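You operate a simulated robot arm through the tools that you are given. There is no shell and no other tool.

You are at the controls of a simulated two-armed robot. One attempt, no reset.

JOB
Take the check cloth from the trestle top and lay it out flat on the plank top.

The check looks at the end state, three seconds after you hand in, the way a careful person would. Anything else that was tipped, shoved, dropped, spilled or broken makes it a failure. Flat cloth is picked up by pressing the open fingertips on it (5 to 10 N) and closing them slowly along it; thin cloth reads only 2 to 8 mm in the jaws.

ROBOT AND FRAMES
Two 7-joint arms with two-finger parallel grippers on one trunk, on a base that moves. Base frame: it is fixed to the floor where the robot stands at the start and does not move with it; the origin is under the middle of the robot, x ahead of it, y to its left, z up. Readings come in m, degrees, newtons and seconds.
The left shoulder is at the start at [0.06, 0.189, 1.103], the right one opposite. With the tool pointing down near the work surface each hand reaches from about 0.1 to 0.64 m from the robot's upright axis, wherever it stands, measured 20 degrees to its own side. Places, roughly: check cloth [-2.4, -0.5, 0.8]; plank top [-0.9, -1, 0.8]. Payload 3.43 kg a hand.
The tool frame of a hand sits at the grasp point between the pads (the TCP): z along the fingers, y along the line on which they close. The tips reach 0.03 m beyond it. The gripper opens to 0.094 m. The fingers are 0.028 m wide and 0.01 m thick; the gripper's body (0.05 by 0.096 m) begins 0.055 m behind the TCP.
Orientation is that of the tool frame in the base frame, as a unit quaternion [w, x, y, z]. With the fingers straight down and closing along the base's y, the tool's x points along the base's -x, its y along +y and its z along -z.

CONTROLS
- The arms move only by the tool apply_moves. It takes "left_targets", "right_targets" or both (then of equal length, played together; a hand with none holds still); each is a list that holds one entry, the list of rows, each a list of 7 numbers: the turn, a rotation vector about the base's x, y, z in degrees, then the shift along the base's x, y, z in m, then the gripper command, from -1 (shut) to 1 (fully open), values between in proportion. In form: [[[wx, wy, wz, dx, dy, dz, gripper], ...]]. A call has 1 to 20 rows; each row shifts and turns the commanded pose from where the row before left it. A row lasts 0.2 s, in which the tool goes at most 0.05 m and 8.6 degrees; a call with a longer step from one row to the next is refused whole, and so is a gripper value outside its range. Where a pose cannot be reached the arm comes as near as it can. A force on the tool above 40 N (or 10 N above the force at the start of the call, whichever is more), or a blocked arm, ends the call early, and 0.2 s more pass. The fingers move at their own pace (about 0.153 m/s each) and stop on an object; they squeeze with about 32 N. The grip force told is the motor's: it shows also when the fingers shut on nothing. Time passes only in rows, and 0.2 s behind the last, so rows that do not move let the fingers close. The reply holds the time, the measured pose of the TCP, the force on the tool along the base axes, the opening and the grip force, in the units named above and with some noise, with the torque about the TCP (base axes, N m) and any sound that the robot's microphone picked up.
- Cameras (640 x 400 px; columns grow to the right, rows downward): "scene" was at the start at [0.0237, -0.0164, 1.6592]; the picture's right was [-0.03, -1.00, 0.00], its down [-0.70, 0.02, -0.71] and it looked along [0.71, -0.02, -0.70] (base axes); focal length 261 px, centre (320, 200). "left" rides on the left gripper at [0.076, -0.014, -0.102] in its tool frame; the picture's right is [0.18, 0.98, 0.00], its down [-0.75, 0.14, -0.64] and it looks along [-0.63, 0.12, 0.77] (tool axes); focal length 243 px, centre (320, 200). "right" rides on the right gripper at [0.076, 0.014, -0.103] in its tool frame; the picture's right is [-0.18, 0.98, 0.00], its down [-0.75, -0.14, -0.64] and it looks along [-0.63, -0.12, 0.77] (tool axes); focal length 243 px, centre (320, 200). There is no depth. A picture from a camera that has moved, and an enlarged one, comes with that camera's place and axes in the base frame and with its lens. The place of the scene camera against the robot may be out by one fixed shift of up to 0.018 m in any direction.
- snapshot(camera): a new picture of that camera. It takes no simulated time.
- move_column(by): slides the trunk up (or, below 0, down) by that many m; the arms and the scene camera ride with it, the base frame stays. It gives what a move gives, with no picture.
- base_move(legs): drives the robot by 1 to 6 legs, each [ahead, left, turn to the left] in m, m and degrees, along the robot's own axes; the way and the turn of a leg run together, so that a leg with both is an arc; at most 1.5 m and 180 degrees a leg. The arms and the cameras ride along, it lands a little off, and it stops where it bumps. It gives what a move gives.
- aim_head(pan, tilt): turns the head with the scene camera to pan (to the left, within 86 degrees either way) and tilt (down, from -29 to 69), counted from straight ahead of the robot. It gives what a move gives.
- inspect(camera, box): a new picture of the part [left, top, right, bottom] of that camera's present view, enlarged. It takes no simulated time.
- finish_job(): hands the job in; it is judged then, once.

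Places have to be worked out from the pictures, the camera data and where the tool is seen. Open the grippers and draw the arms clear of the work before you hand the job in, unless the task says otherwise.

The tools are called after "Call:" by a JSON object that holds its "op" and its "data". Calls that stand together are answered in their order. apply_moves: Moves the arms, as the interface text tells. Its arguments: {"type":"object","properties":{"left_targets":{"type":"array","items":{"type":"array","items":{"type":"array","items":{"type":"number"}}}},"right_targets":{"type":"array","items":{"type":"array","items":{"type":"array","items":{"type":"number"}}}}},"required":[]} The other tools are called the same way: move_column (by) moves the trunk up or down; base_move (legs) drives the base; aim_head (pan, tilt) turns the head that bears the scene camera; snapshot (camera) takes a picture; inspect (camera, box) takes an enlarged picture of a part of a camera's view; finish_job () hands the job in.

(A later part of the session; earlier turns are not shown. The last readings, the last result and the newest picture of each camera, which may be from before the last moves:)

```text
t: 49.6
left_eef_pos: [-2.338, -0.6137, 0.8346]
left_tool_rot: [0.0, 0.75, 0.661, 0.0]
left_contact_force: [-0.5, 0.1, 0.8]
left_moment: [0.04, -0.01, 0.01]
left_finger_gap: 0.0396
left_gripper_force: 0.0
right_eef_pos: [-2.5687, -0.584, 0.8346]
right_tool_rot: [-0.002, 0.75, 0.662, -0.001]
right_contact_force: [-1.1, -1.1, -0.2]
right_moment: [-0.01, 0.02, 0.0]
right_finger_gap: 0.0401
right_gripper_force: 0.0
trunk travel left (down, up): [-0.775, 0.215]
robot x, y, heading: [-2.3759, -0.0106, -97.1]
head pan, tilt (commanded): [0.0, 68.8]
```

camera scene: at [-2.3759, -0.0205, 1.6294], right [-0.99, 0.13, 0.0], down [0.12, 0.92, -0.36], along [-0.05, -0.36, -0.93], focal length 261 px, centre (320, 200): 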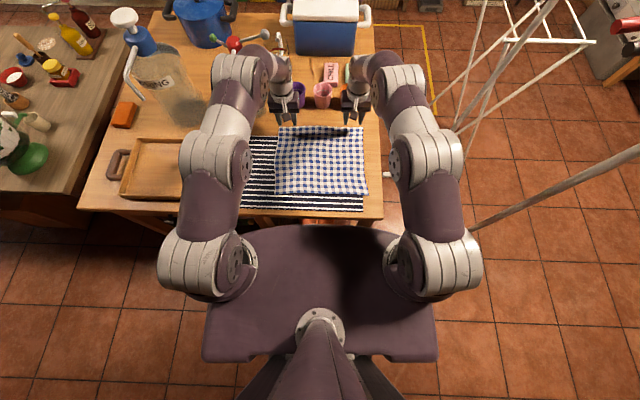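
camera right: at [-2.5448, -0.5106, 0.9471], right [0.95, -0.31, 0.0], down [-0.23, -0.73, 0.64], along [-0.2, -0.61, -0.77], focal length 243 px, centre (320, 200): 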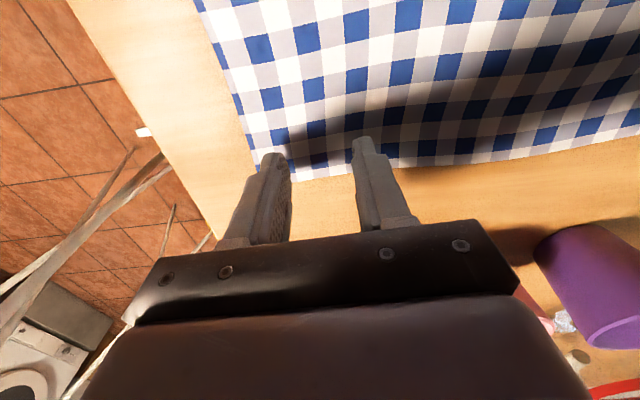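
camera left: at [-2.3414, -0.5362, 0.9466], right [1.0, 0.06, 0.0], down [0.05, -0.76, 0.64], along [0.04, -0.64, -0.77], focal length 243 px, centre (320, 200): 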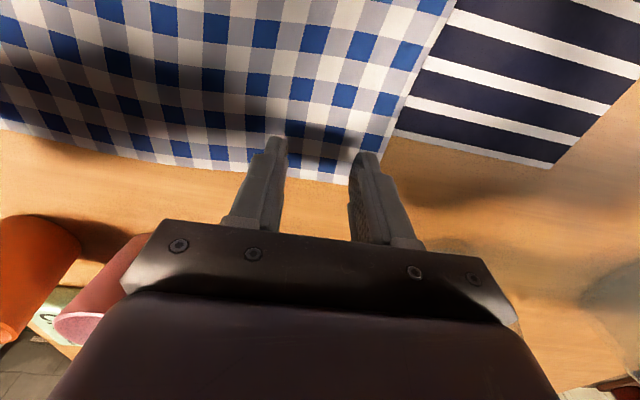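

Still no force; continue in 1 mm rows.

Call:
{"op": "apply_moves", "data": {"left_targets": [[[0, 0, 0, 0, 0, -0.001, -0.15], [0, 0, 0, 0, 0, -0.001, -0.15], [0, 0, 0, 0, 0, 0, -0.15]]], "right_targets": [[[0, 0, 0, 0, 0, -0.001, -0.15], [0, 0, 0, 0, 0, -0.001, -0.15], [0, 0, 0, 0, 0, 0, -0.15]]]}}

```text
t: 50.4
left_eef_pos: [-2.3386, -0.6142, 0.8324]
left_tool_rot: [0.001, 0.75, 0.662, 0.0]
left_contact_force: [1.1, 0.9, 3.2]
left_moment: [0.04, -0.07, 0.0]
left_finger_gap: 0.0398
left_gripper_force: 0.2
right_eef_pos: [-2.5676, -0.5837, 0.8324]
right_tool_rot: [-0.001, 0.75, 0.662, -0.001]
right_contact_force: [0.7, 0.2, 0.7]
right_moment: [0.02, -0.01, 0.01]
right_finger_gap: 0.0403
right_gripper_force: 0.0
trunk travel left (down, up): [-0.775, 0.215]
robot x, y, heading: [-2.3785, -0.01, -97.0]
head pan, tilt (commanded): [0.0, 68.8]
```

The left hand now reads 3 N of contact; the right is about to touch. I press a little further: left 1 mm, right 2 mm.

Call:
{"op": "apply_moves", "data": {"left_targets": [[[0, 0, 0, 0, 0, -0.0005, -0.15], [0, 0, 0, 0, 0, -0.0005, -0.15], [0, 0, 0, 0, 0, 0, -0.15]]], "right_targets": [[[0, 0, 0, 0, 0, -0.001, -0.15], [0, 0, 0, 0, 0, -0.001, -0.15], [0, 0, 0, 0, 0, 0, -0.15]]]}}

```text
t: 51.2
left_eef_pos: [-2.3379, -0.6127, 0.8324]
left_tool_rot: [0.001, 0.751, 0.661, -0.002]
left_contact_force: [1.2, -2.1, 11.1]
left_moment: [0.08, -0.29, -0.08]
left_finger_gap: 0.0401
left_gripper_force: 0.5
right_eef_pos: [-2.5695, -0.5852, 0.831]
right_tool_rot: [-0.001, 0.75, 0.661, -0.001]
right_contact_force: [0.1, -1.4, 2.7]
right_moment: [0.0, 0.06, 0.02]
right_finger_gap: 0.0399
right_gripper_force: 0.1
trunk travel left (down, up): [-0.775, 0.215]
robot x, y, heading: [-2.3784, -0.0096, -97.1]
head pan, tilt (commanded): [0.0, 68.8]
```

Left reads 11 N, right 2.7 N; about 8 N per mm. I trim left up 0.4 mm and right down 0.6 mm to sit both near 7–8 N.

Call:
{"op": "apply_moves", "data": {"left_targets": [[[0, 0, 0, 0, 0, 0.0004, -0.15], [0, 0, 0, 0, 0, 0, -0.15]]], "right_targets": [[[0, 0, 0, 0, 0, -0.0006, -0.15], [0, 0, 0, 0, 0, 0, -0.15]]]}}

```text
t: 51.8
left_eef_pos: [-2.3369, -0.6126, 0.8336]
left_tool_rot: [0.001, 0.75, 0.661, -0.001]
left_contact_force: [-0.7, -2.0, 9.5]
left_moment: [0.02, -0.17, -0.07]
left_finger_gap: 0.0401
left_gripper_force: 0.1
right_eef_pos: [-2.5681, -0.5836, 0.8326]
right_tool_rot: [-0.001, 0.75, 0.661, -0.002]
right_contact_force: [-0.2, -0.1, 9.7]
right_moment: [0.08, 0.09, 0.06]
right_finger_gap: 0.0398
right_gripper_force: 0.0
trunk travel left (down, up): [-0.775, 0.215]
robot x, y, heading: [-2.3787, -0.0108, -97.3]
head pan, tilt (commanded): [0.0, 68.8]
```

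Both are pressing with ~9.5 N. I ease off slightly and close the fingers slowly along the cloth.

Call:
{"op": "apply_moves", "data": {"left_targets": [[[0, 0, 0, 0, 0, 0.0002, -0.2], [0, 0, 0, 0, 0, 0, -0.26], [0, 0, 0, 0, 0, 0, -0.32], [0, 0, 0, 0, 0, 0, -0.38], [0, 0, 0, 0, 0, 0, -0.44], [0, 0, 0, 0, 0, 0, -0.5], [0, 0, 0, 0, 0, 0, -0.56], [0, 0, 0, 0, 0, 0, -0.62], [0, 0, 0, 0, 0, 0, -0.68], [0, 0, 0, 0, 0, 0, -0.74], [0, 0, 0, 0, 0, 0, -0.8], [0, 0, 0, 0, 0, 0, -0.86], [0, 0, 0, 0, 0, 0, -0.92], [0, 0, 0, 0, 0, 0, -1], [0, 0, 0, 0, 0, 0, -1], [0, 0, 0, 0, 0, 0, -1]]], "right_targets": [[[0, 0, 0, 0, 0, 0.0002, -0.2], [0, 0, 0, 0, 0, 0, -0.26], [0, 0, 0, 0, 0, 0, -0.32], [0, 0, 0, 0, 0, 0, -0.38], [0, 0, 0, 0, 0, 0, -0.44], [0, 0, 0, 0, 0, 0, -0.5], [0, 0, 0, 0, 0, 0, -0.56], [0, 0, 0, 0, 0, 0, -0.62], [0, 0, 0, 0, 0, 0, -0.68], [0, 0, 0, 0, 0, 0, -0.74], [0, 0, 0, 0, 0, 0, -0.8], [0, 0, 0, 0, 0, 0, -0.86], [0, 0, 0, 0, 0, 0, -0.92], [0, 0, 0, 0, 0, 0, -1], [0, 0, 0, 0, 0, 0, -1], [0, 0, 0, 0, 0, 0, -1]]]}}

Call:
{"op": "snapshot", "data": {"camera": "left"}}

Call:
{"op": "snapshot", "data": {"camera": "right"}}

```text
t: 55.2
left_eef_pos: [-2.3382, -0.6123, 0.8328]
left_tool_rot: [0.0, 0.75, 0.662, -0.001]
left_contact_force: [0.1, -0.6, 0.1]
left_moment: [0.01, 0.0, -0.04]
left_finger_gap: 0.0001
left_gripper_force: 31.7
right_eef_pos: [-2.569, -0.5835, 0.8319]
right_tool_rot: [-0.001, 0.75, 0.661, -0.001]
right_contact_force: [1.7, -0.4, 12.8]
right_moment: [0.0, -0.08, 0.02]
right_finger_gap: 0.0
right_gripper_force: 32.7
trunk travel left (down, up): [-0.775, 0.215]
robot x, y, heading: [-2.3768, -0.0083, -97.0]
head pan, tilt (commanded): [0.0, 68.8]
```

```text
taken
camera left: at [-2.3409, -0.5352, 0.9358], right [1.0, 0.06, 0.0], down [0.05, -0.76, 0.64], along [0.04, -0.64, -0.77], focal length 243 px, centre (320, 200)
```

left: 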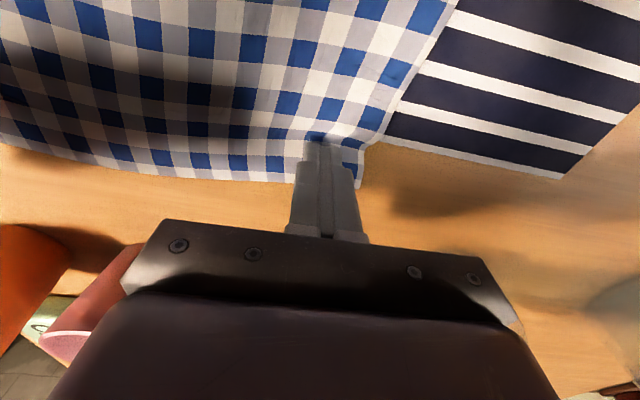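

```text
taken
camera right: at [-2.5443, -0.5101, 0.9347], right [0.95, -0.31, 0.0], down [-0.23, -0.73, 0.64], along [-0.2, -0.61, -0.77], focal length 243 px, centre (320, 200)
```

right: 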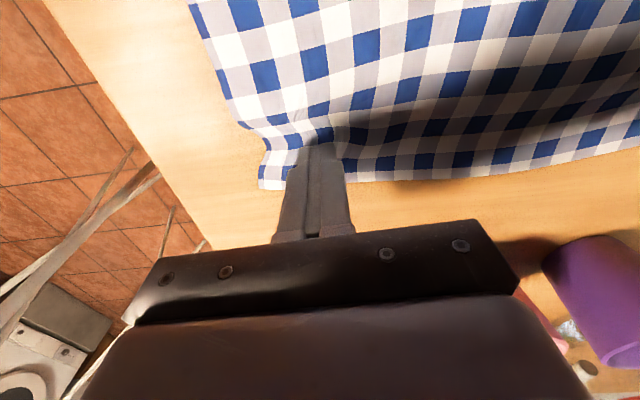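

The jaws read 0 mm, so probably nothing is pinched, although the cloth has drawn up at the tips. I lift 3 cm to verify.

Call:
{"op": "apply_moves", "data": {"left_targets": [[[0, 0, 0, 0, 0, 0.01, -1], [0, 0, 0, 0, 0, 0.01, -1], [0, 0, 0, 0, 0, 0.01, -1], [0, 0, 0, 0, 0, 0, -1]]], "right_targets": [[[0, 0, 0, 0, 0, 0.01, -1], [0, 0, 0, 0, 0, 0.01, -1], [0, 0, 0, 0, 0, 0.01, -1], [0, 0, 0, 0, 0, 0, -1]]]}}

Call:
{"op": "snapshot", "data": {"camera": "left"}}

Call:
{"op": "snapshot", "data": {"camera": "right"}}

Call:
{"op": "inspect", "data": {"camera": "scene", "box": [220, 70, 400, 230]}}

```text
t: 56.2
left_eef_pos: [-2.3367, -0.6147, 0.8618]
left_tool_rot: [0.0, 0.75, 0.661, 0.0]
left_contact_force: [1.1, 0.1, -0.8]
left_moment: [0.01, -0.01, 0.02]
left_finger_gap: 0.0001
left_gripper_force: 31.6
right_eef_pos: [-2.5692, -0.5853, 0.8605]
right_tool_rot: [-0.002, 0.75, 0.662, -0.001]
right_contact_force: [-0.2, 0.5, 0.8]
right_moment: [0.03, 0.03, -0.03]
right_finger_gap: 0.0001
right_gripper_force: 32.1
trunk travel left (down, up): [-0.775, 0.215]
robot x, y, heading: [-2.3759, -0.0116, -97.2]
head pan, tilt (commanded): [0.0, 68.8]
```

```text
taken
camera left: at [-2.3413, -0.5368, 0.9657], right [1.0, 0.06, 0.0], down [0.05, -0.77, 0.64], along [0.04, -0.64, -0.77], focal length 243 px, centre (320, 200)
```

left: 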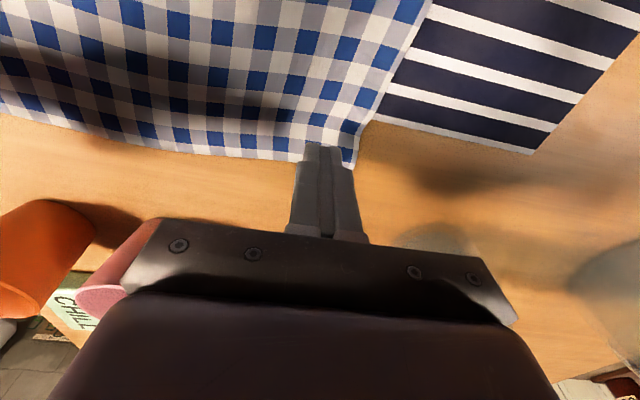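

```text
taken
camera right: at [-2.5447, -0.5108, 0.9636], right [0.95, -0.31, 0.0], down [-0.23, -0.73, 0.64], along [-0.2, -0.61, -0.77], focal length 243 px, centre (320, 200)
```

right: 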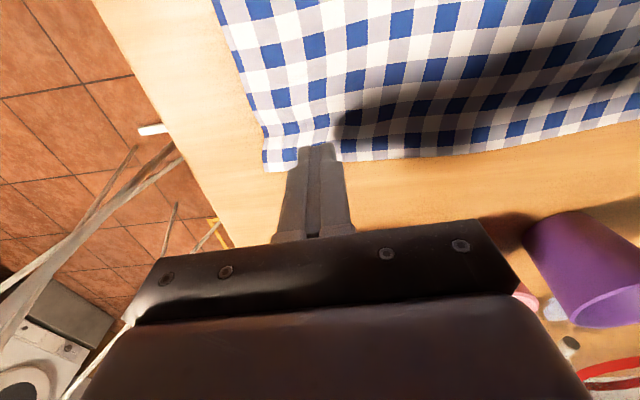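

```text
2.50 times, centred on (310, 150) of scene
camera zoom: at [-2.3759, -0.0202, 1.6294], right [-0.99, 0.13, 0.0], down [0.12, 0.92, -0.36], along [-0.05, -0.36, -0.93], focal length 652 px, centre (345, 325)
```

zoom: 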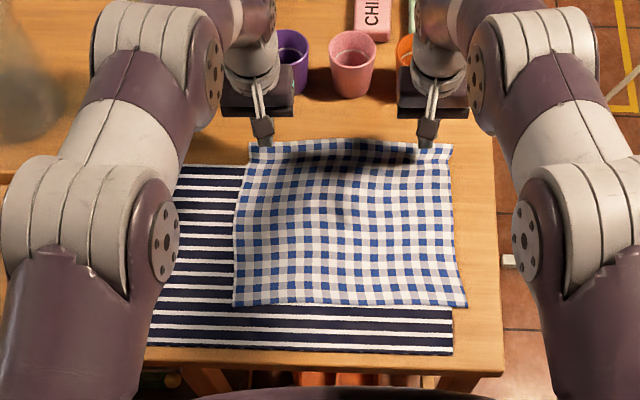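

Nothing is held; the 40 mm ridge slipped out under the tips, and the cloth settled back. I retry with the right hand alone first, from a wider opening (~70 mm) so a larger ridge forms between the fingers.

Call:
{"op": "apply_moves", "data": {"right_targets": [[[0, 0, 0, 0.0025, 0, 0, 0.49], [0, 0, 0, 0.0025, 0, 0, 0.49], [0, 0, 0, 0, 0, 0, 0.49], [0, 0, 0, 0, 0, -0.01, 0.49], [0, 0, 0, 0, 0, -0.01, 0.49], [0, 0, 0, 0, 0, -0.006, 0.49], [0, 0, 0, 0, 0, -0.0025, 0.49], [0, 0, 0, 0, 0, 0, 0.49]]], "left_targets": [[[0, 0, 0, 0, 0, 0, 0.49], [0, 0, 0, 0, 0, 0, 0.49], [0, 0, 0, 0, 0, 0, 0.49], [0, 0, 0, 0, 0, 0, 0.49], [0, 0, 0, 0, 0, 0, 0.49], [0, 0, 0, 0, 0, 0, 0.49], [0, 0, 0, 0, 0, 0, 0.49], [0, 0, 0, 0, 0, 0, 0.49]]]}}

Call:
{"op": "snapshot", "data": {"camera": "right"}}

Call:
{"op": "snapshot", "data": {"camera": "left"}}

```text
t: 58.0
left_eef_pos: [-2.3385, -0.6139, 0.8626]
left_tool_rot: [0.0, 0.75, 0.661, -0.001]
left_contact_force: [-0.2, 0.4, -0.3]
left_moment: [0.01, -0.02, 0.02]
left_finger_gap: 0.0699
left_gripper_force: 0.1
right_eef_pos: [-2.5644, -0.5839, 0.8328]
right_tool_rot: [-0.002, 0.75, 0.661, -0.001]
right_contact_force: [0.8, -0.6, 2.2]
right_moment: [0.01, -0.09, 0.0]
right_finger_gap: 0.0699
right_gripper_force: 0.0
trunk travel left (down, up): [-0.775, 0.215]
robot x, y, heading: [-2.3788, -0.0159, -97.0]
head pan, tilt (commanded): [0.0, 68.8]
```

```text
taken
camera right: at [-2.5398, -0.5109, 0.9356], right [0.95, -0.31, 0.0], down [-0.23, -0.73, 0.64], along [-0.2, -0.61, -0.77], focal length 243 px, centre (320, 200)
```

right: 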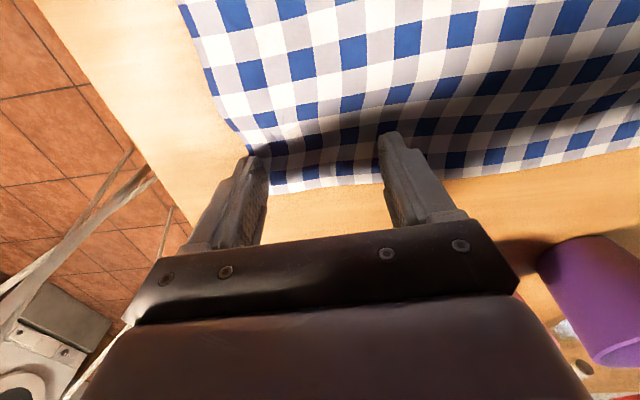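

```text
taken
camera left: at [-2.3412, -0.5366, 0.9657], right [1.0, 0.06, 0.0], down [0.05, -0.77, 0.64], along [0.04, -0.64, -0.77], focal length 243 px, centre (320, 200)
```

left: 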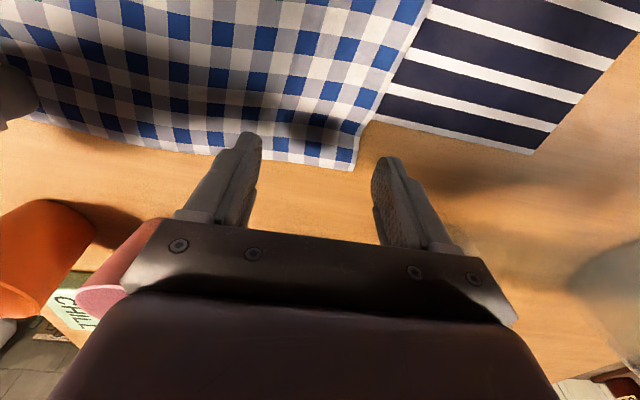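

The right outer finger sits at the very edge of the puckered cloth corner. I lift slightly, move 2 cm inward along the edge, and press again.

Call:
{"op": "apply_moves", "data": {"right_targets": [[[0, 0, 0, 0, 0, 0.006, 0.49], [0, 0, 0, 0.01, -0.0013, 0, 0.49], [0, 0, 0, 0.01, -0.0013, 0, 0.49], [0, 0, 0, 0, 0, -0.003, 0.49], [0, 0, 0, 0, 0, -0.003, 0.49], [0, 0, 0, 0, 0, -0.0006, 0.49], [0, 0, 0, 0, 0, 0, 0.49]]]}}

Call:
{"op": "snapshot", "data": {"camera": "right"}}

```text
t: 59.6
left_eef_pos: [-2.3374, -0.6138, 0.8612]
left_tool_rot: [0.001, 0.75, 0.662, -0.001]
left_contact_force: [0.4, 0.3, 0.5]
left_moment: [-0.01, -0.05, 0.01]
left_finger_gap: 0.0701
left_gripper_force: 0.0
right_eef_pos: [-2.5441, -0.587, 0.8313]
right_tool_rot: [-0.002, 0.75, 0.661, -0.001]
right_contact_force: [0.2, 0.0, 4.1]
right_moment: [0.01, -0.09, 0.02]
right_finger_gap: 0.07
right_gripper_force: 0.0
trunk travel left (down, up): [-0.775, 0.215]
robot x, y, heading: [-2.3782, -0.0129, -97.2]
head pan, tilt (commanded): [0.0, 68.8]
```

```text
taken
camera right: at [-2.5196, -0.5134, 0.935], right [0.95, -0.31, 0.0], down [-0.23, -0.73, 0.64], along [-0.2, -0.61, -0.77], focal length 243 px, centre (320, 200)
```

right: 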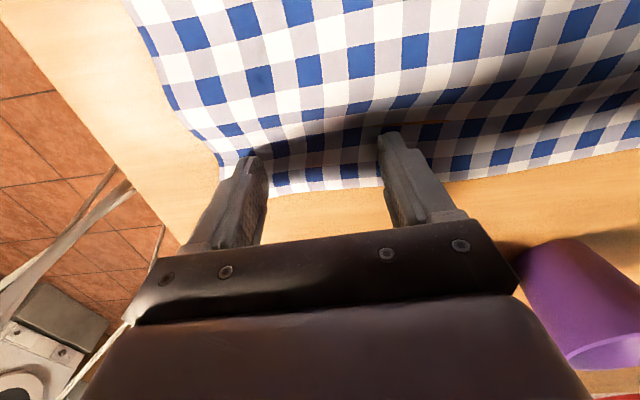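

Both right fingers are on the cloth now with 4 N, mostly on the inner finger (moment). I tilt 0.3° to even it out, press a bit more, and read the force.

Call:
{"op": "apply_moves", "data": {"right_targets": [[[0, -0.3, 0, 0, 0, -0.0003, 0.49], [0, 0, 0, 0, 0, -0.0003, 0.49], [0, 0, 0, 0, 0, 0, 0.49]]]}}

```text
t: 60.4
left_eef_pos: [-2.3378, -0.6132, 0.8638]
left_tool_rot: [0.001, 0.75, 0.662, -0.002]
left_contact_force: [-0.6, -0.2, 0.3]
left_moment: [0.0, 0.01, -0.03]
left_finger_gap: 0.07
left_gripper_force: 0.0
right_eef_pos: [-2.5444, -0.5855, 0.8318]
right_tool_rot: [0.001, 0.75, 0.661, 0.001]
right_contact_force: [-0.7, -0.2, 8.0]
right_moment: [0.02, 0.15, 0.0]
right_finger_gap: 0.0701
right_gripper_force: 0.0
trunk travel left (down, up): [-0.775, 0.215]
robot x, y, heading: [-2.3774, -0.0076, -97.2]
head pan, tilt (commanded): [0.0, 68.8]
```

8 N now, slightly heavier on the outer finger; I trim 0.1° back and close slowly in the first half, watching force and opening.

Call:
{"op": "apply_moves", "data": {"right_targets": [[[0, 0.1, 0, 0, 0, -0.0001, 0.49], [0, 0, 0, 0, 0, 0, 0.44], [0, 0, 0, 0, 0, 0, 0.39], [0, 0, 0, 0, 0, 0, 0.34], [0, 0, 0, 0, 0, 0, 0.29], [0, 0, 0, 0, 0, 0, 0.24], [0, 0, 0, 0, 0, 0, 0.19], [0, 0, 0, 0, 0, 0, 0.14], [0, 0, 0, 0, 0, 0, 0.09], [0, 0, 0, 0, 0, 0, 0.04], [0, 0, 0, 0, 0, 0, 0.0]]]}}

Call:
{"op": "snapshot", "data": {"camera": "right"}}

```text
t: 62.8
left_eef_pos: [-2.3368, -0.6137, 0.8631]
left_tool_rot: [0.0, 0.75, 0.662, -0.001]
left_contact_force: [-0.7, -0.4, 0.2]
left_moment: [0.02, -0.01, -0.02]
left_finger_gap: 0.07
left_gripper_force: 0.0
right_eef_pos: [-2.5443, -0.5862, 0.8311]
right_tool_rot: [0.0, 0.749, 0.662, 0.0]
right_contact_force: [-0.1, 0.0, 9.5]
right_moment: [-0.04, 0.06, 0.02]
right_finger_gap: 0.0474
right_gripper_force: 0.4
trunk travel left (down, up): [-0.775, 0.215]
robot x, y, heading: [-2.3747, -0.01, -97.1]
head pan, tilt (commanded): [0.0, 68.8]
```

```text
taken
camera right: at [-2.5195, -0.5128, 0.9349], right [0.95, -0.31, 0.0], down [-0.24, -0.73, 0.64], along [-0.2, -0.61, -0.77], focal length 243 px, centre (320, 200)
```

right: 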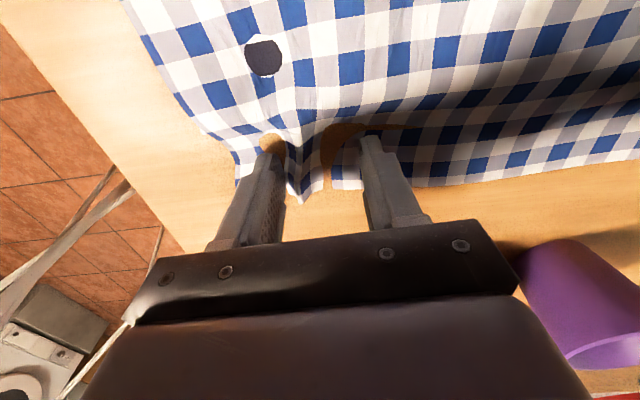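

A ridge is forming between the fingers. I keep closing slowly.

Call:
{"op": "apply_moves", "data": {"right_targets": [[[0, 0, 0, 0, 0, 0, -0.06], [0, 0, 0, 0, 0, 0, -0.12], [0, 0, 0, 0, 0, 0, -0.18], [0, 0, 0, 0, 0, 0, -0.24], [0, 0, 0, 0, 0, 0, -0.3], [0, 0, 0, 0, 0, 0, -0.36], [0, 0, 0, 0, 0, 0, -0.42], [0, 0, 0, 0, 0, 0, -0.48], [0, 0, 0, 0, 0, 0, -0.54], [0, 0, 0, 0, 0, 0, -0.6]]]}}

Call:
{"op": "snapshot", "data": {"camera": "right"}}

```text
t: 65.0
left_eef_pos: [-2.3376, -0.6121, 0.8626]
left_tool_rot: [0.001, 0.75, 0.661, -0.001]
left_contact_force: [0.9, -0.7, 0.5]
left_moment: [-0.04, -0.01, -0.01]
left_finger_gap: 0.0698
left_gripper_force: 0.0
right_eef_pos: [-2.5436, -0.5867, 0.8307]
right_tool_rot: [0.0, 0.75, 0.661, 0.001]
right_contact_force: [1.0, 0.0, 9.7]
right_moment: [-0.08, -0.01, 0.0]
right_finger_gap: 0.0177
right_gripper_force: 0.0
trunk travel left (down, up): [-0.775, 0.215]
robot x, y, heading: [-2.3785, -0.0128, -97.2]
head pan, tilt (commanded): [0.0, 68.8]
```

```text
taken
camera right: at [-2.5195, -0.5128, 0.9348], right [0.95, -0.31, 0.0], down [-0.24, -0.73, 0.64], along [-0.2, -0.61, -0.77], focal length 243 px, centre (320, 200)
```

right: 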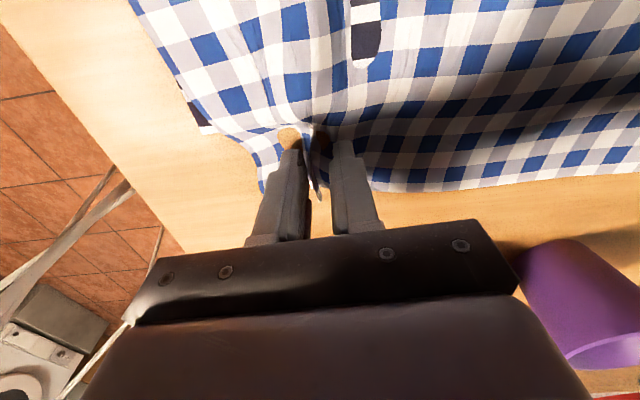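

A ridge stands between the fingers at 18 mm opening, with ~9.7 N still pressing. I finish closing slowly.

Call:
{"op": "apply_moves", "data": {"right_targets": [[[0, 0, 0, 0, 0, 0, -0.65], [0, 0, 0, 0, 0, 0, -0.7], [0, 0, 0, 0, 0, 0, -0.75], [0, 0, 0, 0, 0, 0, -0.8], [0, 0, 0, 0, 0, 0, -0.85], [0, 0, 0, 0, 0, 0, -0.9], [0, 0, 0, 0, 0, 0, -0.95], [0, 0, 0, 0, 0, 0, -1], [0, 0, 0, 0, 0, 0, -1], [0, 0, 0, 0, 0, 0, -1]]]}}

Call:
{"op": "snapshot", "data": {"camera": "right"}}

```text
t: 67.2
left_eef_pos: [-2.3385, -0.6123, 0.8631]
left_tool_rot: [0.001, 0.75, 0.662, -0.001]
left_contact_force: [1.1, 0.7, 1.0]
left_moment: [0.02, 0.02, 0.02]
left_finger_gap: 0.0701
left_gripper_force: 0.0
right_eef_pos: [-2.5437, -0.5866, 0.8324]
right_tool_rot: [0.0, 0.75, 0.661, 0.0]
right_contact_force: [0.4, 0.5, 9.4]
right_moment: [-0.11, -0.02, 0.02]
right_finger_gap: 0.0029
right_gripper_force: 31.6
trunk travel left (down, up): [-0.775, 0.215]
robot x, y, heading: [-2.3758, -0.0102, -97.3]
head pan, tilt (commanded): [0.0, 68.8]
```

```text
taken
camera right: at [-2.5195, -0.5128, 0.9349], right [0.95, -0.31, 0.0], down [-0.24, -0.73, 0.64], along [-0.2, -0.61, -0.77], focal length 243 px, centre (320, 200)
```

right: 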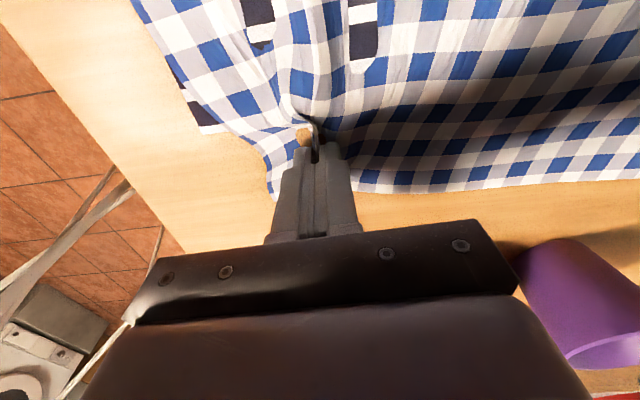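

The jaws read 2.9 mm with 32 N grip: the right hand holds the cloth. Now the left: I shift it 2.4 cm inward so both fingers land on cloth, with the right hand lifted a few mm and brought slightly inward to give slack.

Call:
{"op": "apply_moves", "data": {"left_targets": [[[0, 0, 0, -0.012, 0.0015, 0, 0.49], [0, 0, 0, -0.012, 0.0015, 0, 0.49], [0, 0, 0, 0, 0, -0.01, 0.49], [0, 0, 0, 0, 0, -0.01, 0.49], [0, 0, 0, 0, 0, -0.006, 0.49], [0, 0, 0, 0, 0, -0.0025, 0.49], [0, 0, 0, 0, 0, 0, 0.49]]], "right_targets": [[[0, 0, 0, 0, 0, 0.004, -1], [0, 0, 0, 0, 0, 0.004, -1], [0, 0, 0, 0.005, -0.0007, 0, -1], [0, 0, 0, 0.005, -0.0007, 0, -1], [0, 0, 0, 0.005, -0.0007, 0, -1], [0, 0, 0, 0, 0, 0, -1], [0, 0, 0, 0, 0, 0, -1]]]}}

Call:
{"op": "snapshot", "data": {"camera": "left"}}

Call:
{"op": "snapshot", "data": {"camera": "right"}}

```text
t: 68.8
left_eef_pos: [-2.3616, -0.6095, 0.8333]
left_tool_rot: [-0.001, 0.75, 0.661, 0.0]
left_contact_force: [0.7, 0.0, 0.1]
left_moment: [0.02, 0.02, -0.01]
left_finger_gap: 0.0702
left_gripper_force: 0.0
right_eef_pos: [-2.5296, -0.5875, 0.8384]
right_tool_rot: [0.0, 0.75, 0.661, 0.0]
right_contact_force: [0.1, 0.4, -0.4]
right_moment: [0.0, -0.04, 0.02]
right_finger_gap: 0.003
right_gripper_force: 32.4
trunk travel left (down, up): [-0.775, 0.215]
robot x, y, heading: [-2.3782, -0.0169, -97.3]
head pan, tilt (commanded): [0.0, 68.8]
```

```text
taken
camera left: at [-2.3652, -0.5333, 0.9365], right [1.0, 0.06, 0.0], down [0.05, -0.76, 0.64], along [0.04, -0.64, -0.77], focal length 243 px, centre (320, 200)
```

left: 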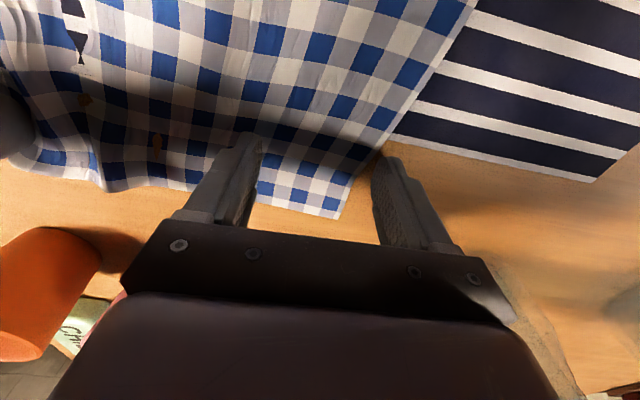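

```text
taken
camera right: at [-2.5049, -0.5156, 0.942], right [0.95, -0.31, 0.0], down [-0.24, -0.73, 0.64], along [-0.2, -0.61, -0.77], focal length 243 px, centre (320, 200)
```

right: 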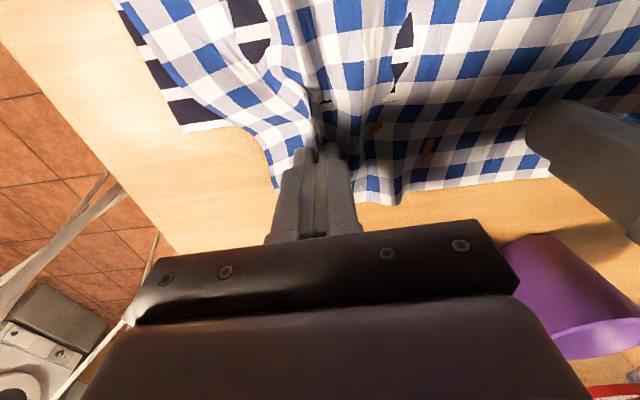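

The pinch pulled corner A to about (-2.34,-0.661), so the left outer finger is off the cloth; the striped mat has not moved. I lift slightly, shift 2.4 cm further in and 5 mm forward, and press again.

Call:
{"op": "apply_moves", "data": {"left_targets": [[[0, 0, 0, 0, 0, 0.006, 0.49], [0, 0, 0, -0.012, -0.003, 0, 0.49], [0, 0, 0, -0.012, -0.003, 0, 0.49], [0, 0, 0, 0, 0, -0.003, 0.49], [0, 0, 0, 0, 0, -0.003, 0.49], [0, 0, 0, 0, 0, -0.001, 0.49], [0, 0, 0, 0, 0, 0, 0.49]]]}}

Call:
{"op": "snapshot", "data": {"camera": "left"}}

```text
t: 70.4
left_eef_pos: [-2.3864, -0.6159, 0.8319]
left_tool_rot: [0.0, 0.75, 0.661, 0.0]
left_contact_force: [-0.2, -0.1, 0.2]
left_moment: [0.0, 0.02, -0.01]
left_finger_gap: 0.07
left_gripper_force: 0.1
right_eef_pos: [-2.5289, -0.5892, 0.8383]
right_tool_rot: [-0.001, 0.75, 0.661, 0.001]
right_contact_force: [0.2, 0.4, 0.3]
right_moment: [-0.01, 0.01, 0.0]
right_finger_gap: 0.0028
right_gripper_force: 32.4
trunk travel left (down, up): [-0.775, 0.215]
robot x, y, heading: [-2.3819, -0.0121, -97.2]
head pan, tilt (commanded): [0.0, 68.8]
```

```text
taken
camera left: at [-2.3889, -0.5396, 0.9359], right [1.0, 0.06, 0.0], down [0.05, -0.76, 0.64], along [0.04, -0.64, -0.77], focal length 243 px, centre (320, 200)
```

left: 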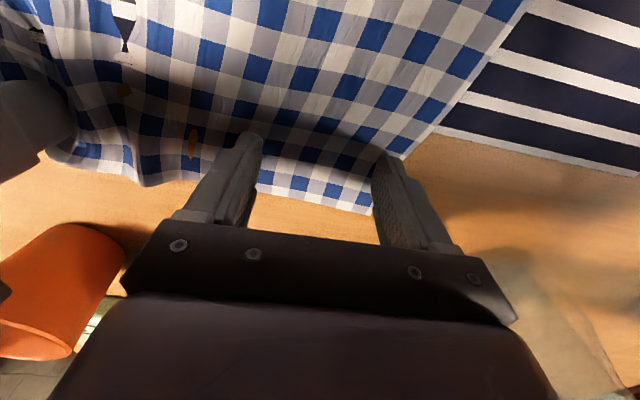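

Both left fingers are now over cloth. I press down in small steps to get 8 N.

Call:
{"op": "apply_moves", "data": {"left_targets": [[[0, 0, 0, 0, 0, -0.0005, 0.49], [0, 0, 0, 0, 0, -0.0005, 0.49], [0, 0, 0, 0, 0, 0, 0.49]]]}}

```text
t: 71.2
left_eef_pos: [-2.3859, -0.6171, 0.832]
left_tool_rot: [0.0, 0.75, 0.662, -0.001]
left_contact_force: [1.3, -0.5, 2.6]
left_moment: [-0.04, -0.1, -0.02]
left_finger_gap: 0.0701
left_gripper_force: 0.8
right_eef_pos: [-2.5278, -0.5887, 0.8385]
right_tool_rot: [0.0, 0.75, 0.661, 0.001]
right_contact_force: [-0.8, 0.5, -0.2]
right_moment: [0.01, 0.03, 0.01]
right_finger_gap: 0.0027
right_gripper_force: 32.2
trunk travel left (down, up): [-0.775, 0.215]
robot x, y, heading: [-2.3789, -0.0122, -97.1]
head pan, tilt (commanded): [0.0, 68.8]
```

2.6 N, all on the outer finger; I tilt 0.25° to even the fingers and press 0.5 mm more.

Call:
{"op": "apply_moves", "data": {"left_targets": [[[0, -0.25, 0, 0, 0, -0.0003, 0.49], [0, 0, 0, 0, 0, -0.0002, 0.49], [0, 0, 0, 0, 0, 0, 0.49]]]}}

```text
t: 72.0
left_eef_pos: [-2.3866, -0.617, 0.8318]
left_tool_rot: [0.002, 0.751, 0.661, 0.0]
left_contact_force: [0.8, -0.7, 4.8]
left_moment: [-0.05, -0.01, 0.03]
left_finger_gap: 0.0701
left_gripper_force: 0.1
right_eef_pos: [-2.5286, -0.5894, 0.8389]
right_tool_rot: [0.0, 0.75, 0.661, 0.001]
right_contact_force: [0.2, 0.8, -0.7]
right_moment: [-0.01, 0.03, 0.0]
right_finger_gap: 0.0031
right_gripper_force: 31.8
trunk travel left (down, up): [-0.775, 0.215]
robot x, y, heading: [-2.3788, -0.0119, -97.3]
head pan, tilt (commanded): [0.0, 68.8]
```

Balanced at 4.8 N. I press 0.4 mm more (to about 8–9 N) and close slowly to ~47 mm, then check.

Call:
{"op": "apply_moves", "data": {"left_targets": [[[0, 0, 0, 0, 0, -0.0004, 0.49], [0, 0, 0, 0, 0, 0, 0.44], [0, 0, 0, 0, 0, 0, 0.39], [0, 0, 0, 0, 0, 0, 0.34], [0, 0, 0, 0, 0, 0, 0.29], [0, 0, 0, 0, 0, 0, 0.24], [0, 0, 0, 0, 0, 0, 0.19], [0, 0, 0, 0, 0, 0, 0.14], [0, 0, 0, 0, 0, 0, 0.09], [0, 0, 0, 0, 0, 0, 0.04], [0, 0, 0, 0, 0, 0, 0.0]]]}}

Call:
{"op": "snapshot", "data": {"camera": "left"}}

```text
t: 74.4
left_eef_pos: [-2.3859, -0.6158, 0.831]
left_tool_rot: [0.002, 0.751, 0.661, 0.0]
left_contact_force: [-0.1, 0.1, 8.3]
left_moment: [-0.03, 0.03, -0.03]
left_finger_gap: 0.0476
left_gripper_force: 0.9
right_eef_pos: [-2.528, -0.5888, 0.8397]
right_tool_rot: [-0.001, 0.751, 0.661, 0.0]
right_contact_force: [0.2, -0.8, 0.2]
right_moment: [-0.03, 0.02, 0.0]
right_finger_gap: 0.0029
right_gripper_force: 32.2
trunk travel left (down, up): [-0.775, 0.215]
robot x, y, heading: [-2.3754, -0.0093, -97.5]
head pan, tilt (commanded): [0.0, 68.8]
```

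```text
taken
camera left: at [-2.3899, -0.5385, 0.9345], right [1.0, 0.06, 0.0], down [0.04, -0.76, 0.64], along [0.04, -0.64, -0.77], focal length 243 px, centre (320, 200)
```

left: 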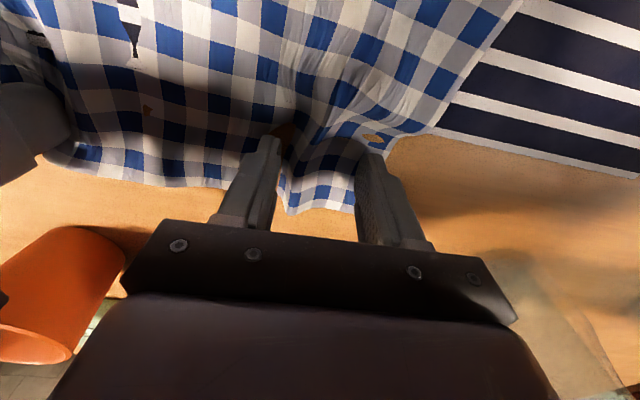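

The ridge forms between the left fingers at 8 N. I keep closing slowly to the end.

Call:
{"op": "apply_moves", "data": {"left_targets": [[[0, 0, 0, 0, 0, 0, -0.06], [0, 0, 0, 0, 0, 0, -0.12], [0, 0, 0, 0, 0, 0, -0.18], [0, 0, 0, 0, 0, 0, -0.24], [0, 0, 0, 0, 0, 0, -0.3], [0, 0, 0, 0, 0, 0, -0.36], [0, 0, 0, 0, 0, 0, -0.42], [0, 0, 0, 0, 0, 0, -0.48], [0, 0, 0, 0, 0, 0, -0.54], [0, 0, 0, 0, 0, 0, -0.6], [0, 0, 0, 0, 0, 0, -0.65], [0, 0, 0, 0, 0, 0, -0.7], [0, 0, 0, 0, 0, 0, -0.75], [0, 0, 0, 0, 0, 0, -0.8], [0, 0, 0, 0, 0, 0, -0.85], [0, 0, 0, 0, 0, 0, -0.9], [0, 0, 0, 0, 0, 0, -0.95], [0, 0, 0, 0, 0, 0, -1], [0, 0, 0, 0, 0, 0, -1], [0, 0, 0, 0, 0, 0, -1]]]}}

Call:
{"op": "snapshot", "data": {"camera": "left"}}

Call:
{"op": "snapshot", "data": {"camera": "scene"}}

```text
t: 78.6
left_eef_pos: [-2.3853, -0.6148, 0.8325]
left_tool_rot: [0.003, 0.75, 0.661, 0.001]
left_contact_force: [-3.2, 1.3, 7.7]
left_moment: [0.01, 0.1, -0.08]
left_finger_gap: 0.0025
left_gripper_force: 32.1
right_eef_pos: [-2.5286, -0.5874, 0.8385]
right_tool_rot: [-0.001, 0.75, 0.661, 0.0]
right_contact_force: [4.3, -0.1, 0.9]
right_moment: [-0.02, -0.08, 0.08]
right_finger_gap: 0.0028
right_gripper_force: 31.8
trunk travel left (down, up): [-0.775, 0.215]
robot x, y, heading: [-2.377, -0.0121, -97.1]
head pan, tilt (commanded): [0.0, 68.8]
```

```text
taken
camera left: at [-2.39, -0.5386, 0.9345], right [1.0, 0.06, 0.0], down [0.04, -0.76, 0.64], along [0.04, -0.64, -0.77], focal length 243 px, centre (320, 200)
```

left: 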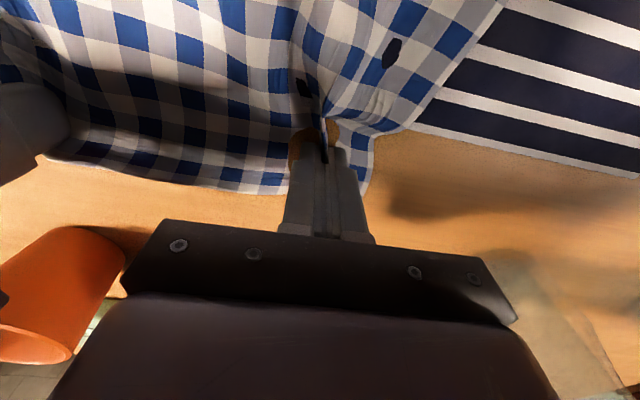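

```text
taken
camera scene: at [-2.3759, -0.0189, 1.6294], right [-0.99, 0.13, 0.0], down [0.12, 0.92, -0.36], along [-0.05, -0.36, -0.93], focal length 261 px, centre (320, 200)
```

scene: 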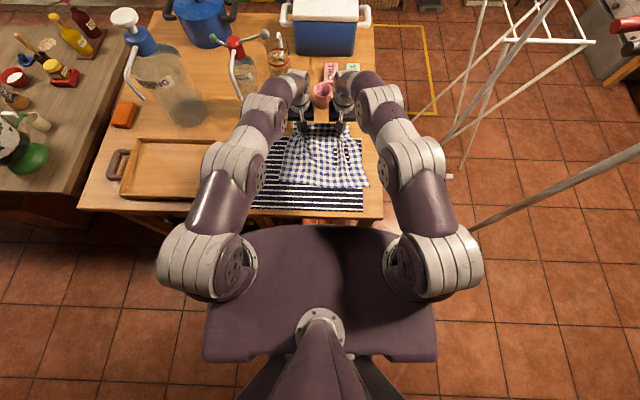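

Both hands hold the cloth (2.5 mm and 2.8 mm, ~32 N). I peel it off the mat by moving both hands up and back toward the robot at 45°, so the cloth doesn't drag the striped mat.

Call:
{"op": "apply_moves", "data": {"left_targets": [[[0, 0, 0, 0, 0, 0.012, -1], [0, 0, 0, 0.0012, 0.0099, 0.014, -1], [0, 0, 0, 0.0019, 0.0149, 0.016, -1], [0, 0, 0, 0.0019, 0.0149, 0.016, -1], [0, 0, 0, 0.0019, 0.0149, 0.016, -1], [0, 0, 0, 0.0019, 0.0149, 0.016, -1], [0, 0, 0, 0, 0, 0, -1]]], "right_targets": [[[0, 0, 0, 0, 0, 0.012, -1], [0, 0, 0, 0.0012, 0.0099, 0.014, -1], [0, 0, 0, 0.0019, 0.0149, 0.016, -1], [0, 0, 0, 0.0019, 0.0149, 0.016, -1], [0, 0, 0, 0.0019, 0.0149, 0.016, -1], [0, 0, 0, 0.0019, 0.0149, 0.016, -1], [0, 0, 0, 0, 0, 0, -1]]]}}

Call:
{"op": "snapshot", "data": {"camera": "left"}}

Call:
{"op": "snapshot", "data": {"camera": "scene"}}

Call:
{"op": "snapshot", "data": {"camera": "right"}}

```text
t: 80.2
left_eef_pos: [-2.3773, -0.5479, 0.9203]
left_tool_rot: [0.002, 0.75, 0.661, 0.002]
left_contact_force: [-3.2, 0.7, 0.1]
left_moment: [0.04, 0.12, -0.06]
left_finger_gap: 0.0025
left_gripper_force: 31.7
right_eef_pos: [-2.5195, -0.5209, 0.9282]
right_tool_rot: [-0.002, 0.75, 0.661, 0.002]
right_contact_force: [4.0, -0.1, -0.3]
right_moment: [0.01, -0.12, 0.08]
right_finger_gap: 0.0027
right_gripper_force: 32.0
trunk travel left (down, up): [-0.775, 0.215]
robot x, y, heading: [-2.3764, -0.008, -97.4]
head pan, tilt (commanded): [0.0, 68.8]
```

```text
taken
camera left: at [-2.3814, -0.4707, 1.0239], right [1.0, 0.06, 0.0], down [0.04, -0.77, 0.64], along [0.04, -0.64, -0.77], focal length 243 px, centre (320, 200)
```

left: 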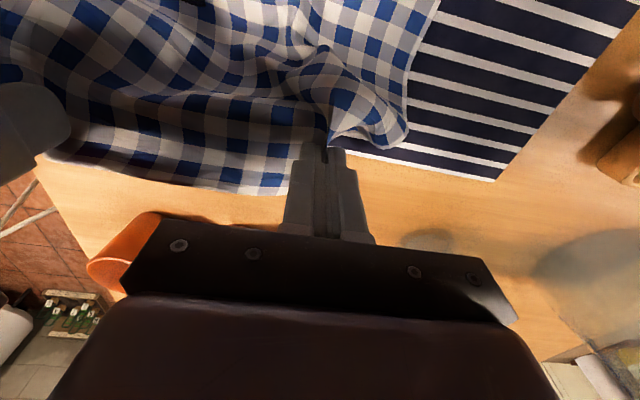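

```text
taken
camera scene: at [-2.3761, -0.0214, 1.6294], right [-0.99, 0.13, 0.0], down [0.12, 0.93, -0.36], along [-0.05, -0.36, -0.93], focal length 261 px, centre (320, 200)
```

scene: 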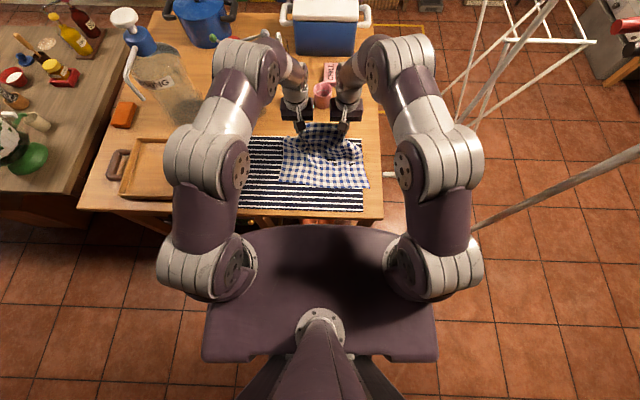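

```text
taken
camera right: at [-2.4963, -0.4471, 1.032], right [0.95, -0.31, 0.0], down [-0.24, -0.73, 0.64], along [-0.2, -0.61, -0.77], focal length 243 px, centre (320, 200)
```

right: 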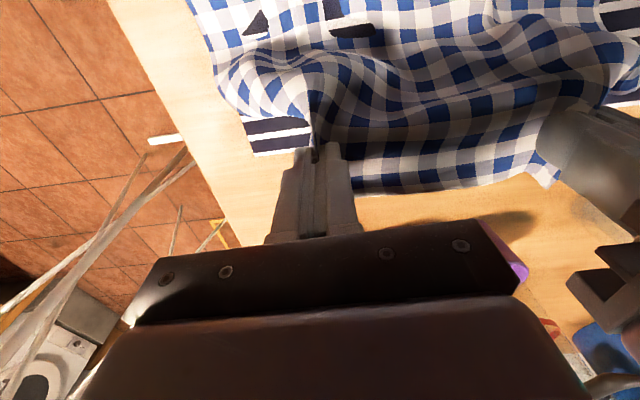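

The far edge is lifting cleanly and the mat stays in place. I continue peeling up and back.

Call:
{"op": "apply_moves", "data": {"left_targets": [[[0, 0, 0, 0.0019, 0.0149, 0.018, -1], [0, 0, 0, 0.0019, 0.0149, 0.018, -1], [0, 0, 0, 0.0019, 0.0149, 0.018, -1], [0, 0, 0, 0.0019, 0.0149, 0.018, -1], [0, 0, 0, 0.0019, 0.0149, 0.018, -1], [0, 0, 0, 0.0019, 0.0149, 0.018, -1], [0, 0, 0, 0.0019, 0.0149, 0.018, -1], [0, 0, 0, 0, 0, 0, -1]]], "right_targets": [[[0, 0, 0, 0.0019, 0.0149, 0.018, -1], [0, 0, 0, 0.0019, 0.0149, 0.018, -1], [0, 0, 0, 0.0019, 0.0149, 0.018, -1], [0, 0, 0, 0.0019, 0.0149, 0.018, -1], [0, 0, 0, 0.0019, 0.0149, 0.018, -1], [0, 0, 0, 0.0019, 0.0149, 0.018, -1], [0, 0, 0, 0.0019, 0.0149, 0.018, -1], [0, 0, 0, 0, 0, 0, -1]]]}}

Call:
{"op": "snapshot", "data": {"camera": "left"}}

Call:
{"op": "snapshot", "data": {"camera": "scene"}}

Call:
{"op": "snapshot", "data": {"camera": "right"}}

```text
t: 82.0
left_eef_pos: [-2.3653, -0.4425, 1.0462]
left_tool_rot: [0.001, 0.75, 0.661, 0.003]
left_contact_force: [-1.3, 0.3, 0.6]
left_moment: [0.02, 0.06, -0.01]
left_finger_gap: 0.0025
left_gripper_force: 31.7
right_eef_pos: [-2.5064, -0.416, 1.0533]
right_tool_rot: [-0.001, 0.75, 0.661, 0.0]
right_contact_force: [2.0, -0.7, -0.8]
right_moment: [0.03, -0.07, 0.06]
right_finger_gap: 0.0031
right_gripper_force: 32.4
trunk travel left (down, up): [-0.775, 0.215]
robot x, y, heading: [-2.3774, -0.0122, -97.2]
head pan, tilt (commanded): [0.0, 68.8]
```

```text
taken
camera left: at [-2.3688, -0.3663, 1.1492], right [1.0, 0.06, 0.0], down [0.04, -0.77, 0.64], along [0.04, -0.64, -0.77], focal length 243 px, centre (320, 200)
```

left: 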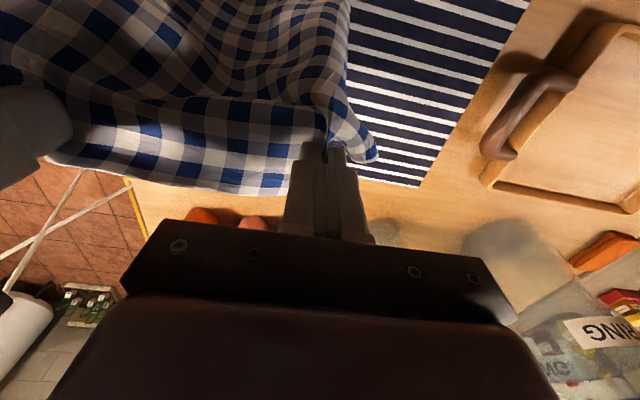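

```text
taken
camera scene: at [-2.3761, -0.0216, 1.6294], right [-0.99, 0.13, 0.0], down [0.12, 0.93, -0.36], along [-0.05, -0.36, -0.93], focal length 261 px, centre (320, 200)
```

scene: 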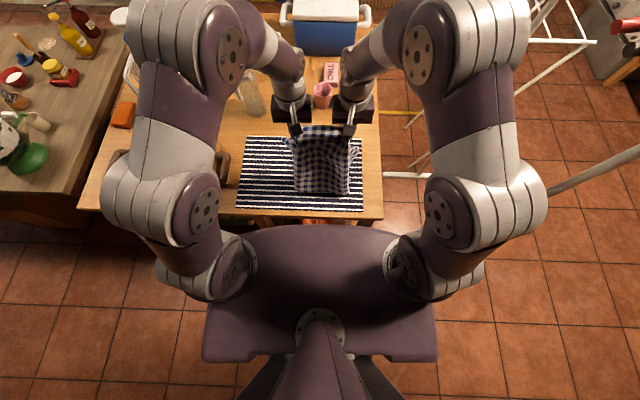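

```text
taken
camera right: at [-2.4829, -0.3437, 1.1574], right [0.95, -0.31, 0.0], down [-0.24, -0.73, 0.64], along [-0.2, -0.61, -0.77], focal length 243 px, centre (320, 200)
```

right: 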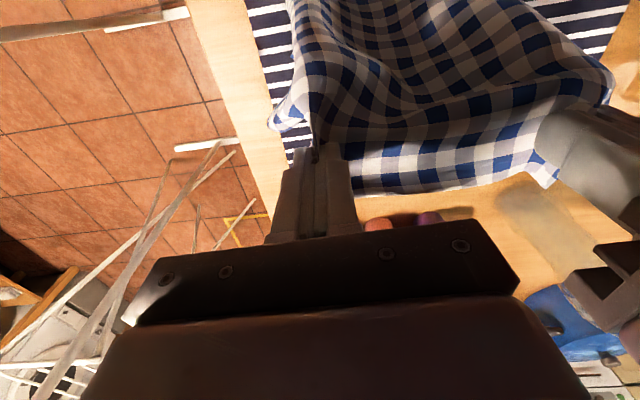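

The cloth now hangs from both hands and the mat is still in place. I raise the trunk to lift it fully clear.

Call:
{"op": "move_column", "data": {"by": 0.2}}

Call:
{"op": "snapshot", "data": {"camera": "scene"}}

Call:
{"op": "snapshot", "data": {"camera": "left"}}

Call:
{"op": "snapshot", "data": {"camera": "right"}}

```text
t: 84.2
left_eef_pos: [-2.3645, -0.4419, 1.2458]
left_tool_rot: [0.002, 0.751, 0.661, 0.002]
left_contact_force: [-1.9, 0.1, -0.1]
left_moment: [-0.03, 0.09, -0.04]
left_finger_gap: 0.0023
left_gripper_force: 31.6
right_eef_pos: [-2.505, -0.4166, 1.254]
right_tool_rot: [0.0, 0.75, 0.661, 0.0]
right_contact_force: [2.5, -0.1, -0.4]
right_moment: [-0.01, -0.06, 0.05]
right_finger_gap: 0.0026
right_gripper_force: 31.8
trunk travel left (down, up): [-0.975, 0.015]
robot x, y, heading: [-2.3764, -0.0089, -97.1]
head pan, tilt (commanded): [0.0, 68.8]
```

```text
taken
camera scene: at [-2.3759, -0.0201, 1.8293], right [-0.99, 0.13, 0.0], down [0.12, 0.92, -0.36], along [-0.05, -0.36, -0.93], focal length 261 px, centre (320, 200)
```

scene: 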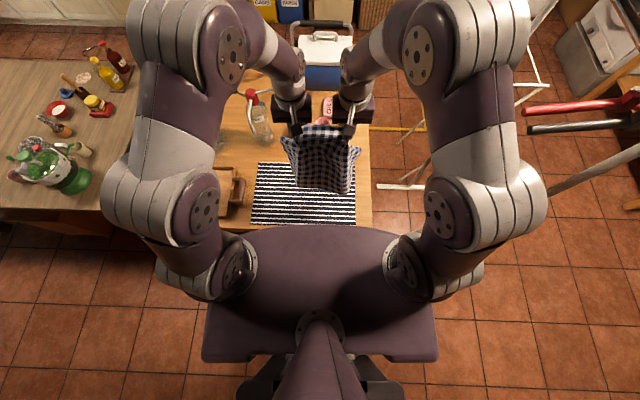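

```text
taken
camera left: at [-2.3687, -0.3655, 1.3494], right [1.0, 0.06, 0.0], down [0.04, -0.77, 0.64], along [0.04, -0.64, -0.77], focal length 243 px, centre (320, 200)
```

left: 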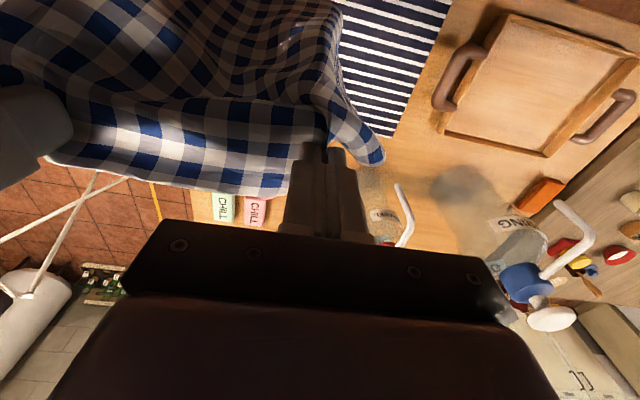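

```text
taken
camera right: at [-2.4827, -0.3429, 1.3576], right [0.95, -0.31, 0.0], down [-0.24, -0.73, 0.64], along [-0.2, -0.61, -0.77], focal length 243 px, centre (320, 200)
```

right: 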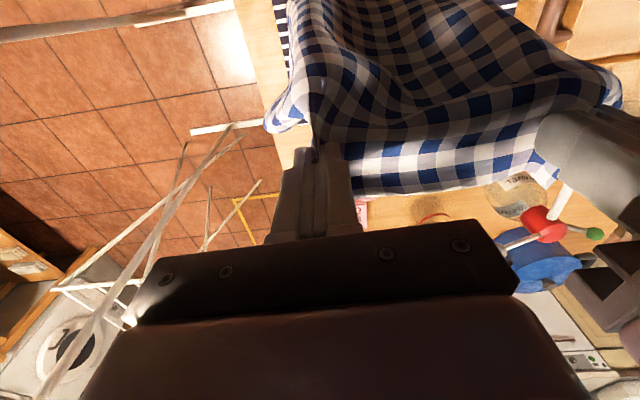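

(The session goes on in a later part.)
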